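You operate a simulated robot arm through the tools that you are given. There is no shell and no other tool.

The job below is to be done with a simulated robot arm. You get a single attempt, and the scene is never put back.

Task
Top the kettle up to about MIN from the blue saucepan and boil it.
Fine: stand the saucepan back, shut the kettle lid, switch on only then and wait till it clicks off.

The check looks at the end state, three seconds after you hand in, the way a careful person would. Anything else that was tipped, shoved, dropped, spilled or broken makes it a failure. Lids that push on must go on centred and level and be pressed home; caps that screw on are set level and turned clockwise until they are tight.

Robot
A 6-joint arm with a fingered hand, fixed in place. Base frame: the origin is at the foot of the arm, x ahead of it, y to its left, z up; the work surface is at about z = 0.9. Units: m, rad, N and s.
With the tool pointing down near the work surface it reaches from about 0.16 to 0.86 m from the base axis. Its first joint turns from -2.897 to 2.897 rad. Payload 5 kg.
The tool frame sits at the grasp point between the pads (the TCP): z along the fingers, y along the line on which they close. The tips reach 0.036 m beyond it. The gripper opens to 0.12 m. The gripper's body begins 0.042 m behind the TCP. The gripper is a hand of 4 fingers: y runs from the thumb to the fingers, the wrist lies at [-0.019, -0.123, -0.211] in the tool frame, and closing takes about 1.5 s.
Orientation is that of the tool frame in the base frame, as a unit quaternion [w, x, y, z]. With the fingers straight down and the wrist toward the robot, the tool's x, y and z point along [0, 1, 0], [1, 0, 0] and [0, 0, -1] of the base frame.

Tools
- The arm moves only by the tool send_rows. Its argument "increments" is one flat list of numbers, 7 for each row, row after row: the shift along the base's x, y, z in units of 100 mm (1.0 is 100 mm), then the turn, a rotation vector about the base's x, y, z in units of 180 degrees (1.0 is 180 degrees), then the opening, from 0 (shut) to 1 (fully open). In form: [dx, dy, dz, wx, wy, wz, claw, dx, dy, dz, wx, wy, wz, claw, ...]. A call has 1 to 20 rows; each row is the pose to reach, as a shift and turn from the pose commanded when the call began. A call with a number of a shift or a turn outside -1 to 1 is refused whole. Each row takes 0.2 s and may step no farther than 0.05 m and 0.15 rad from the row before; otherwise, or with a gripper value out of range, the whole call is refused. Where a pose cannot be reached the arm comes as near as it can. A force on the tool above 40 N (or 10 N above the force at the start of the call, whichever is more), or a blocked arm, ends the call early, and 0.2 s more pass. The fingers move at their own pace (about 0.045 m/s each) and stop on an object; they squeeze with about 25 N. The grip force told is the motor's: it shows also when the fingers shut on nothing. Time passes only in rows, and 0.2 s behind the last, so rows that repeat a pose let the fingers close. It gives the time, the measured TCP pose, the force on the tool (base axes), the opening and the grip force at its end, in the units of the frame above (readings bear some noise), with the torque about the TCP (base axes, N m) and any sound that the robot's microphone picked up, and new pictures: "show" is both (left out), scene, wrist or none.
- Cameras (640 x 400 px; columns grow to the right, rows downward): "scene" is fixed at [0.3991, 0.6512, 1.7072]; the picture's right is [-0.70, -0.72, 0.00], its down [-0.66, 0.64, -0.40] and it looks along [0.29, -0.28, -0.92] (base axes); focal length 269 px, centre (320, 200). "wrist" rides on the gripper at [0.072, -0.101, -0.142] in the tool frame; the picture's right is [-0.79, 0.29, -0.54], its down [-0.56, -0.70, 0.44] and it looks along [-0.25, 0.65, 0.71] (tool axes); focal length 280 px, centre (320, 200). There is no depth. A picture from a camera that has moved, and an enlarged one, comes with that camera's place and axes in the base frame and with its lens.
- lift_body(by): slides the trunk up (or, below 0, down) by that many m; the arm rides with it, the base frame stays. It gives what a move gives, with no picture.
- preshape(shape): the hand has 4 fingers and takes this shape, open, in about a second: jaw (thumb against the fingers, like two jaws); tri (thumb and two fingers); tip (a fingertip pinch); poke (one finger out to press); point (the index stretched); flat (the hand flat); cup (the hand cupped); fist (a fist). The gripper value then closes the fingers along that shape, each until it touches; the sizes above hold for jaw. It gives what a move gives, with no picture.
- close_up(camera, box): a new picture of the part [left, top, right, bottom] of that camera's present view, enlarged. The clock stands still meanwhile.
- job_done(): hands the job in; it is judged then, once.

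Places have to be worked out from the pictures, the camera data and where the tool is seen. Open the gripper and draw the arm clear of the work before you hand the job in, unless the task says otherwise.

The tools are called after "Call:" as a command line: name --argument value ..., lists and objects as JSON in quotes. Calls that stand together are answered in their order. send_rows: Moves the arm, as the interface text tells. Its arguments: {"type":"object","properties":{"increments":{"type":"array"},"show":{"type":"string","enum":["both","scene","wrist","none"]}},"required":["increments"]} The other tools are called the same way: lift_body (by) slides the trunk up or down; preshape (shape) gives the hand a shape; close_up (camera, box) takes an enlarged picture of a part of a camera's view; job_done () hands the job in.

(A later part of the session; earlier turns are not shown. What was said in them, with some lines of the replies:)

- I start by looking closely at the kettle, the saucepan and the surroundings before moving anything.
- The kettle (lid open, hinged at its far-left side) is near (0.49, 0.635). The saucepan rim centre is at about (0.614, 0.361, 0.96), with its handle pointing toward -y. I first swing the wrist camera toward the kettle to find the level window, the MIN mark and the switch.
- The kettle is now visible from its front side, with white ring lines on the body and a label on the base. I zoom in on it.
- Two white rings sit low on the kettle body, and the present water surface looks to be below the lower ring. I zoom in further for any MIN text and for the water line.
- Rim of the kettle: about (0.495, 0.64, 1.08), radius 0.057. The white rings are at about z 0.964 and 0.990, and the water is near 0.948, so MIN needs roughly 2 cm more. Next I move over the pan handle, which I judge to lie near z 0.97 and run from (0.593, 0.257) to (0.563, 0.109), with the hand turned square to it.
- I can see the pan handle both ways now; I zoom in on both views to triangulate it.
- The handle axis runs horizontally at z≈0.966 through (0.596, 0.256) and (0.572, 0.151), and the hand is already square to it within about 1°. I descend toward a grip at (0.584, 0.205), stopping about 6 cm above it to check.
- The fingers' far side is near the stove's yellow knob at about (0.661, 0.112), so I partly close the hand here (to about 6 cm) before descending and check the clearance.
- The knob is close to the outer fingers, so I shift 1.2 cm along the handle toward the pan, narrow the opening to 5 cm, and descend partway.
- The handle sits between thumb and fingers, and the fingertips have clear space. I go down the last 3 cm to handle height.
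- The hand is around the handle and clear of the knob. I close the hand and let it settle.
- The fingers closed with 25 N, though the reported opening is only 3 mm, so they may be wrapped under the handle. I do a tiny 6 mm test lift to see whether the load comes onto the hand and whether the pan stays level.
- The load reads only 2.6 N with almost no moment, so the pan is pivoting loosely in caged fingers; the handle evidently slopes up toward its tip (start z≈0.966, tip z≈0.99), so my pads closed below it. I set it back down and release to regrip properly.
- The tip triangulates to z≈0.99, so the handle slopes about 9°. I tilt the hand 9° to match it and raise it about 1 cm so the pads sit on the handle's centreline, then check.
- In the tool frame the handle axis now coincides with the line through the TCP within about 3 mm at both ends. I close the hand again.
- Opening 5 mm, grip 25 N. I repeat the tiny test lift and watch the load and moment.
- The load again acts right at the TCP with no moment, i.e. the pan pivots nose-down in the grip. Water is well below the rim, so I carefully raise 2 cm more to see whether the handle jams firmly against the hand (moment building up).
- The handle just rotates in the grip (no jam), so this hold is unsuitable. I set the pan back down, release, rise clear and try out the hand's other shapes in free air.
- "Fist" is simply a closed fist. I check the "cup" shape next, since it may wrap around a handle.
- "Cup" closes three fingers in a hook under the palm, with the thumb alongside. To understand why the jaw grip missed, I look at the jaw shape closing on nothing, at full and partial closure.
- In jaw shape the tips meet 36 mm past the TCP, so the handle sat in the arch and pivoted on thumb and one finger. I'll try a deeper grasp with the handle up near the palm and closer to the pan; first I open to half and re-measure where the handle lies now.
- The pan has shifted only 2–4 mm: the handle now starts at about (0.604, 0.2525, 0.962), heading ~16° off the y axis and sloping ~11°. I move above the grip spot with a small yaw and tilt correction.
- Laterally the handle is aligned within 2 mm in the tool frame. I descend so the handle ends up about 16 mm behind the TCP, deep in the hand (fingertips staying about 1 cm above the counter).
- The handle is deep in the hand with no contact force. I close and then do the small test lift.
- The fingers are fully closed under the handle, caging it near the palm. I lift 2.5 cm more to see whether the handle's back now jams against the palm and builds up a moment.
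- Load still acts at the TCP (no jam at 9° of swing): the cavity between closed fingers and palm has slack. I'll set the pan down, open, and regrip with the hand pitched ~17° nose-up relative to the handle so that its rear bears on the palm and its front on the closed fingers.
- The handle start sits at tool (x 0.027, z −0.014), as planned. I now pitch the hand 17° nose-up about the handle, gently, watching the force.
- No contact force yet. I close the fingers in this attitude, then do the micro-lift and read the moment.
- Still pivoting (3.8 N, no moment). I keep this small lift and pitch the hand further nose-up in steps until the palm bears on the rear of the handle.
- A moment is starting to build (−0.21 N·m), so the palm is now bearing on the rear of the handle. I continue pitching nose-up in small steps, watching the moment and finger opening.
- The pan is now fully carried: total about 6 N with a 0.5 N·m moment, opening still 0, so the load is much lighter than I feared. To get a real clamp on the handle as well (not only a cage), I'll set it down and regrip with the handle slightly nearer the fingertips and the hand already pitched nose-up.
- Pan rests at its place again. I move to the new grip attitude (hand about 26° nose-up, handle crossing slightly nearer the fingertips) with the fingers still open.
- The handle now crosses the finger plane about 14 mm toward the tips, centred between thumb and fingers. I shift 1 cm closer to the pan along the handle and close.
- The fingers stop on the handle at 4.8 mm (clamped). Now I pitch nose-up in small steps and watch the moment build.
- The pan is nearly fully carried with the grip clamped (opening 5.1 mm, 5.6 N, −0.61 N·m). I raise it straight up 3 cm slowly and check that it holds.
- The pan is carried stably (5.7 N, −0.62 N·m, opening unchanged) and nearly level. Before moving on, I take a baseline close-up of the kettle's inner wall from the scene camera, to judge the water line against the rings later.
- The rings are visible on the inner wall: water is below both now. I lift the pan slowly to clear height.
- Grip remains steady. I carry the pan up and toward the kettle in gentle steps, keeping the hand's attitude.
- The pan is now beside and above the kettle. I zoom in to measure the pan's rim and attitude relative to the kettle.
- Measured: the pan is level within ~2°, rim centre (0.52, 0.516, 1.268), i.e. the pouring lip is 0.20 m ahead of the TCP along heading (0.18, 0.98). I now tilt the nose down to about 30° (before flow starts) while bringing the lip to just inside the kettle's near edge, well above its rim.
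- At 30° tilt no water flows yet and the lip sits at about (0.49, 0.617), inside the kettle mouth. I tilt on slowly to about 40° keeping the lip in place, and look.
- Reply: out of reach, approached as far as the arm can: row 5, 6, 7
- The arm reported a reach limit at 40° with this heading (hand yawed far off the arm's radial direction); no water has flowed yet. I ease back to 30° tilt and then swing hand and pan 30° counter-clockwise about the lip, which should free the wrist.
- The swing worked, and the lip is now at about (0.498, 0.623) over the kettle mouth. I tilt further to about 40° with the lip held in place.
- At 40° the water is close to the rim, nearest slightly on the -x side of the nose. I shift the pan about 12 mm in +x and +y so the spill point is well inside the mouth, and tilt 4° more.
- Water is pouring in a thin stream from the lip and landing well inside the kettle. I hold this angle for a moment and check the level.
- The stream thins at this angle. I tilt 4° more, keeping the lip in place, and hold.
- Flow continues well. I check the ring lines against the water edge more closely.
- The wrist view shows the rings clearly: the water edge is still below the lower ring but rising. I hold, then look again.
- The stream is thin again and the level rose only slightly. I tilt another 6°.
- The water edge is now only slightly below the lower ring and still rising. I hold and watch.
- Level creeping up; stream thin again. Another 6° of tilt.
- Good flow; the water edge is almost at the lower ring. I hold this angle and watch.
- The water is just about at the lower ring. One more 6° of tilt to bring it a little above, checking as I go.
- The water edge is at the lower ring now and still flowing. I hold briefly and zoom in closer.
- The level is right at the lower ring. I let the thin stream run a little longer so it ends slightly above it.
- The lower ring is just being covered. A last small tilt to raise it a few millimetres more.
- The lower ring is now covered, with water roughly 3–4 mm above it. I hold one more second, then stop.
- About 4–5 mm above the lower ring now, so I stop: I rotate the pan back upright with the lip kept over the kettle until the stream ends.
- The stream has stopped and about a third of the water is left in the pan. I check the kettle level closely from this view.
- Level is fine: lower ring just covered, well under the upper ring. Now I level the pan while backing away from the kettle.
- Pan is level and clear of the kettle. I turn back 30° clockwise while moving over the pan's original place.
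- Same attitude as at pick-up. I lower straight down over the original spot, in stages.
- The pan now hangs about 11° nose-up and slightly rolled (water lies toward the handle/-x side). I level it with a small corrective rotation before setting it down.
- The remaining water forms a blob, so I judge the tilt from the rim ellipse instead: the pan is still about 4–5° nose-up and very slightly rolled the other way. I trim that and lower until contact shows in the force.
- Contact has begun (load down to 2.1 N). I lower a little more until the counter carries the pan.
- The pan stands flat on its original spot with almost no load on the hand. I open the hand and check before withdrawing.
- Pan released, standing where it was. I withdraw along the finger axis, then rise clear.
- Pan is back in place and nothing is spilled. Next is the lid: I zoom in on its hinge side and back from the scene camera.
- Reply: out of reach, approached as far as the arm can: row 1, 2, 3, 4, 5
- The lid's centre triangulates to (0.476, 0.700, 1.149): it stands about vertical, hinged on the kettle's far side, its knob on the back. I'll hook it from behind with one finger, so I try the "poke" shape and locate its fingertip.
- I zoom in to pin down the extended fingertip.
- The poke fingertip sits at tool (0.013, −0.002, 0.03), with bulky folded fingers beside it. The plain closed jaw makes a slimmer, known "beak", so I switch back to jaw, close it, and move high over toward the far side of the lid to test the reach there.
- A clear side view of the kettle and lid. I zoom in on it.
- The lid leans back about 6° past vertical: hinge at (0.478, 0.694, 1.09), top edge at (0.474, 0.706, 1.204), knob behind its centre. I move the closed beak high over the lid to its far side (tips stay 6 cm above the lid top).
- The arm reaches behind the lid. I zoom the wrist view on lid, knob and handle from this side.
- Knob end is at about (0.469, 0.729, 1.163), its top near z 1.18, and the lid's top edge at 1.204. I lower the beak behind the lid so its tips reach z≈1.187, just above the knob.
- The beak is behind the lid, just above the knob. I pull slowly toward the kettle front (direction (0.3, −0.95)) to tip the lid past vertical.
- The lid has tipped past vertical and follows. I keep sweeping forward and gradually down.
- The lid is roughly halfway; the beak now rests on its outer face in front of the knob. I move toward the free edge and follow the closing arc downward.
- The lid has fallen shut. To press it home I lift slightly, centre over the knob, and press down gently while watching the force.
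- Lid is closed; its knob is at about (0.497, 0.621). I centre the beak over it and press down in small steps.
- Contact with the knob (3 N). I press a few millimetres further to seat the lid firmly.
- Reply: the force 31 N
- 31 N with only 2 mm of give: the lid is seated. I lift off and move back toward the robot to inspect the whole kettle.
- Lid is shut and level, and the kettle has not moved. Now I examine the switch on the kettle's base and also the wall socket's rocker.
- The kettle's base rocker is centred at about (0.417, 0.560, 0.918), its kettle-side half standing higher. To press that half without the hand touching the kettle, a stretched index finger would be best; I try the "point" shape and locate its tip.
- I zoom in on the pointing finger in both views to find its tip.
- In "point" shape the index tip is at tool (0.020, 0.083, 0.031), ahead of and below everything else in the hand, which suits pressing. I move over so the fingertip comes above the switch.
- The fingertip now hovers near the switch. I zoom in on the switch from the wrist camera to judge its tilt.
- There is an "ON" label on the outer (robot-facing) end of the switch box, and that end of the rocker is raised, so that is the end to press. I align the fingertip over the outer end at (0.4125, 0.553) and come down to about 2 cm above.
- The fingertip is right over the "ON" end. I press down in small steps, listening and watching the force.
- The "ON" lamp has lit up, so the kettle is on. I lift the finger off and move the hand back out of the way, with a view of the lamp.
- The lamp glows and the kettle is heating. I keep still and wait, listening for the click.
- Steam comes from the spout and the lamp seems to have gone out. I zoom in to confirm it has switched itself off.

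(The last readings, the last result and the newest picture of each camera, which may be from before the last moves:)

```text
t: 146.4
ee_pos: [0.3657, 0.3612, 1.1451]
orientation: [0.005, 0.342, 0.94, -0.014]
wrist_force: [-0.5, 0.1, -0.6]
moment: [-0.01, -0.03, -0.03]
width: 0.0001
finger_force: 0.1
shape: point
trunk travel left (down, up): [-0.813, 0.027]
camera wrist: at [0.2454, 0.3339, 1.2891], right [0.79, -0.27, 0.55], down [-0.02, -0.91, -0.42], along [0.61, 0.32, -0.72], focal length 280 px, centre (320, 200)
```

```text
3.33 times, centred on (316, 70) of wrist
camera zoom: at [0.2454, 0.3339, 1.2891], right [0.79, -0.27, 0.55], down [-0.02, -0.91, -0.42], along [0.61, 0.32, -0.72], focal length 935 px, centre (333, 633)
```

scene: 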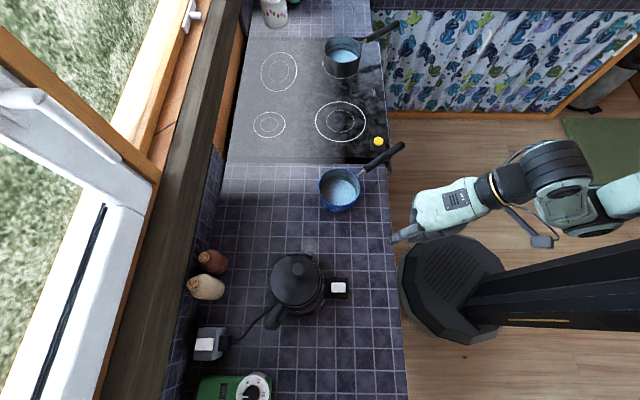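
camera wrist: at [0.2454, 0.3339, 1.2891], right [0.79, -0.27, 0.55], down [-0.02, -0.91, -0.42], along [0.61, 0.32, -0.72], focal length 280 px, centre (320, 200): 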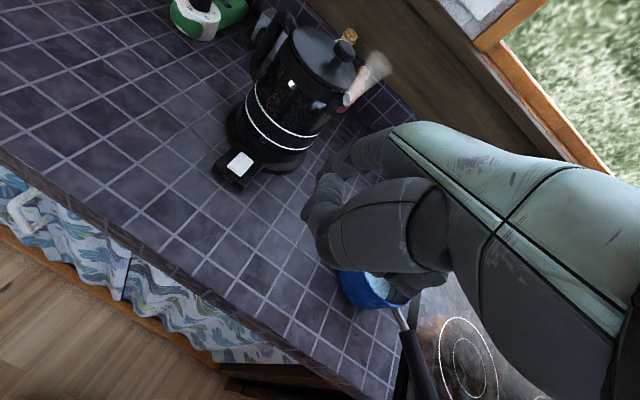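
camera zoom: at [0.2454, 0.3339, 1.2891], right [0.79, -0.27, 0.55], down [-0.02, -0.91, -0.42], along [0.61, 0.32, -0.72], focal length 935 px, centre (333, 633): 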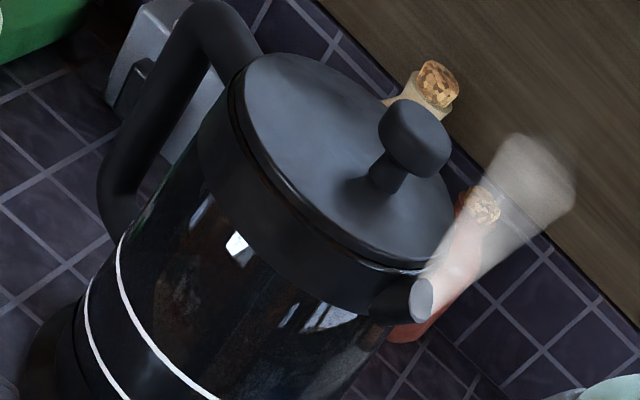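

The lamp is out, the rocker has sprung back and steam leaves the spout, so it boiled and clicked off. I open the hand, draw the arm up and clear, and take a last look around.

Call:
preshape --shape "jaw"

Call:
send_rows --increments '[0, -0.15, 0.25, 0, 0, 0, 1, 0, -0.35, 0.5, 0, 0, 0, 1, 0, -0.6, 0.75, 0, 0, 0, 1, 0, -0.85, 1.0, 0, 0, 0, 1, 0, -1.0, 1.0, 0, 0, 0, 1]' --show "none"

Call:
send_rows --increments '[0, 0, 0.1, 0, 0, 0, 1, 0, 0, 0.3, 0, 0, 0, 1, 0, 0, 0.5, 0, 0, 0, 1, 0, 0, 0.5, 0, 0, 0, 1, 0, 0, 0.5, 0, 0, 0, 1, 0, 0, 0.5, 0, 0, 0, 1, 0, 0, 0.5, 0, 0, 0, 1, 0, 0, 0.5, 0, 0, 0, 1, 0, 0, 0.5, 0, 0, 0, 1, 0, 0, 0.5, 0, 0, 0, 1, 0, 0, 0.5, 0, 0, 0, 1, 0, 0, 0.5, 0, 0, 0, 1, 0, 0, 0.5, 0, 0, 0, 1, 0, 0, 0.5, 0, 0, 0, 1]' --show "both"

Call:
close_up --camera "scene" --box '[200, 150, 420, 350]'

Call:
close_up --camera "wrist" --box '[160, 20, 352, 140]'

```text
t: 147.3
ee_pos: [0.3657, 0.3612, 1.1442]
orientation: [0.005, 0.342, 0.939, -0.014]
wrist_force: [0.0, -0.6, 0.2]
moment: [0.0, -0.02, 0.02]
width: 0.1196
finger_force: 0.0
shape: jaw
trunk travel left (down, up): [-0.813, 0.027]
```

```text
t: 148.5
ee_pos: [0.3735, 0.278, 1.2005]
orientation: [0.006, 0.342, 0.939, -0.011]
wrist_force: [-0.6, 0.7, 0.3]
moment: [-0.01, 0.0, -0.03]
width: 0.1197
finger_force: 0.0
shape: jaw
out of reach, approached as far as the arm can: row 3, 4, 5
trunk travel left (down, up): [-0.813, 0.027]
```

```text
t: 151.5
ee_pos: [0.3786, 0.2865, 1.2014]
orientation: [0.006, 0.341, 0.94, -0.012]
wrist_force: [-0.3, -0.4, -0.3]
moment: [0.03, -0.02, -0.03]
width: 0.1199
finger_force: 0.1
shape: jaw
out of reach, approached as far as the arm can: row 1, 2, 3, 4, 5, 6, 7, 8, 9, 10, 11, 12, 13, 14
trunk travel left (down, up): [-0.813, 0.027]
camera wrist: at [0.2581, 0.2598, 1.345], right [0.79, -0.27, 0.55], down [-0.02, -0.91, -0.42], along [0.61, 0.32, -0.72], focal length 280 px, centre (320, 200)
```

scene: 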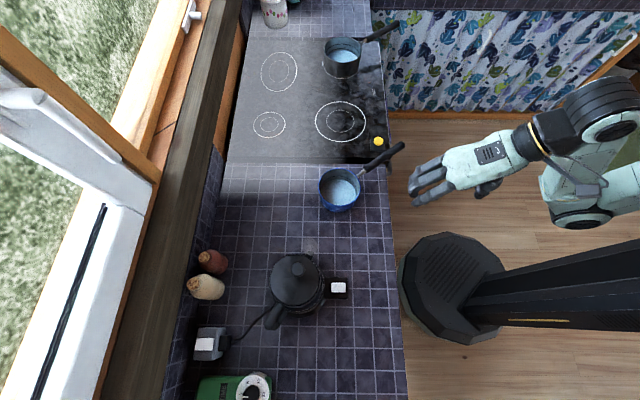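
wrist: 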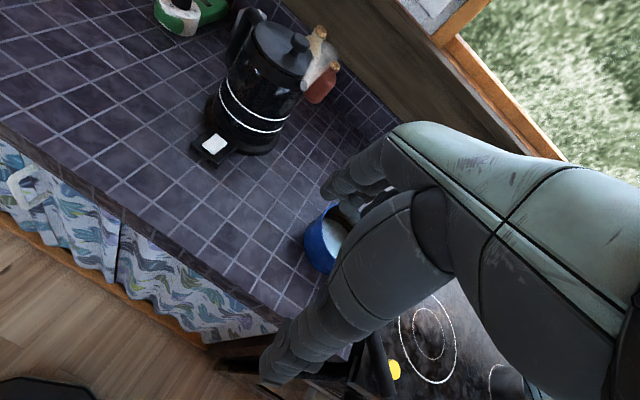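

```text
2.00 times, centred on (310, 250) of scene
camera zoom: at [0.3991, 0.6512, 1.7072], right [-0.7, -0.72, 0.0], down [-0.66, 0.64, -0.4], along [0.29, -0.28, -0.92], focal length 538 px, centre (340, 100)
```

zoom: 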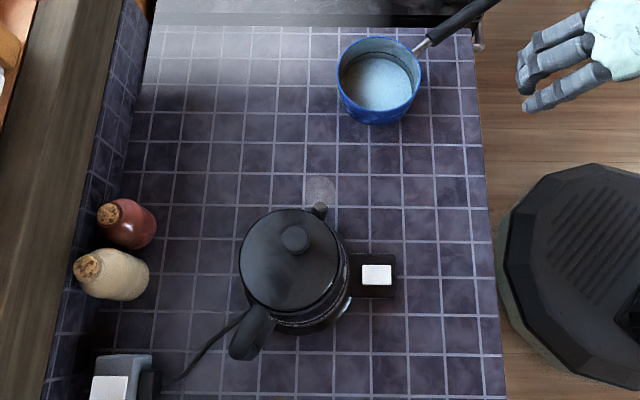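

```text
3.33 times, centred on (256, 80) of wrist
camera zoom: at [0.2581, 0.2598, 1.345], right [0.79, -0.27, 0.55], down [-0.02, -0.91, -0.42], along [0.61, 0.32, -0.72], focal length 935 px, centre (533, 600)
```

zoom: 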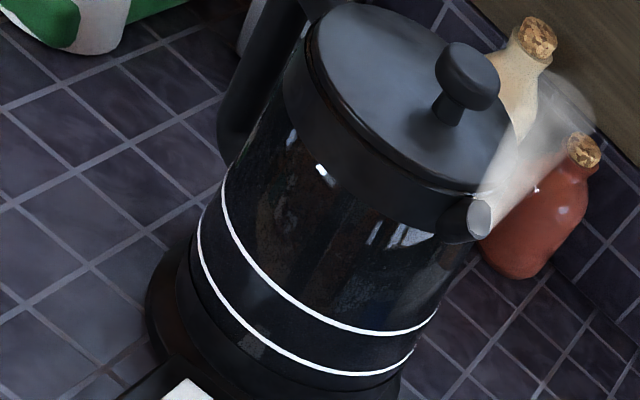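

The saucepan is back on its spot and the kettle lid is shut. The kettle has boiled and switched itself off: the lamp is out, the rocker is up and there is steam at the spout. I see no water on the counter, and the hand is open and clear, so I hand the job in.

Call:
job_done

```text
The job is handed in.
```

The kettle is filled to just above the lower ring, which I took as MIN, and has been boiled. The job is handed in.

- **Fill:** I poured from the blue saucepan until the water was roughly 4–5 mm above the lower of the two rings. Neither ring has any text on it. The upper ring was still clearly above the water.
- **Saucepan:** It stands back on its original spot, within a few millimetres, with some water left in it.
- **Lid:** I shut it and pressed it down with about 31 N. It gave only 2 mm, so it is seated.
- **Boil:** I switched on only after the lid was shut, and the "ON" lamp lit. Within about ten seconds the lamp went out, the rocker came back up and steam came from the spout. The microphone reported no click, so I judged the switch-off from those signs.

I saw no spills. I gripped the pan handle several times before it held, and those tries shifted the pan only a few millimetres.
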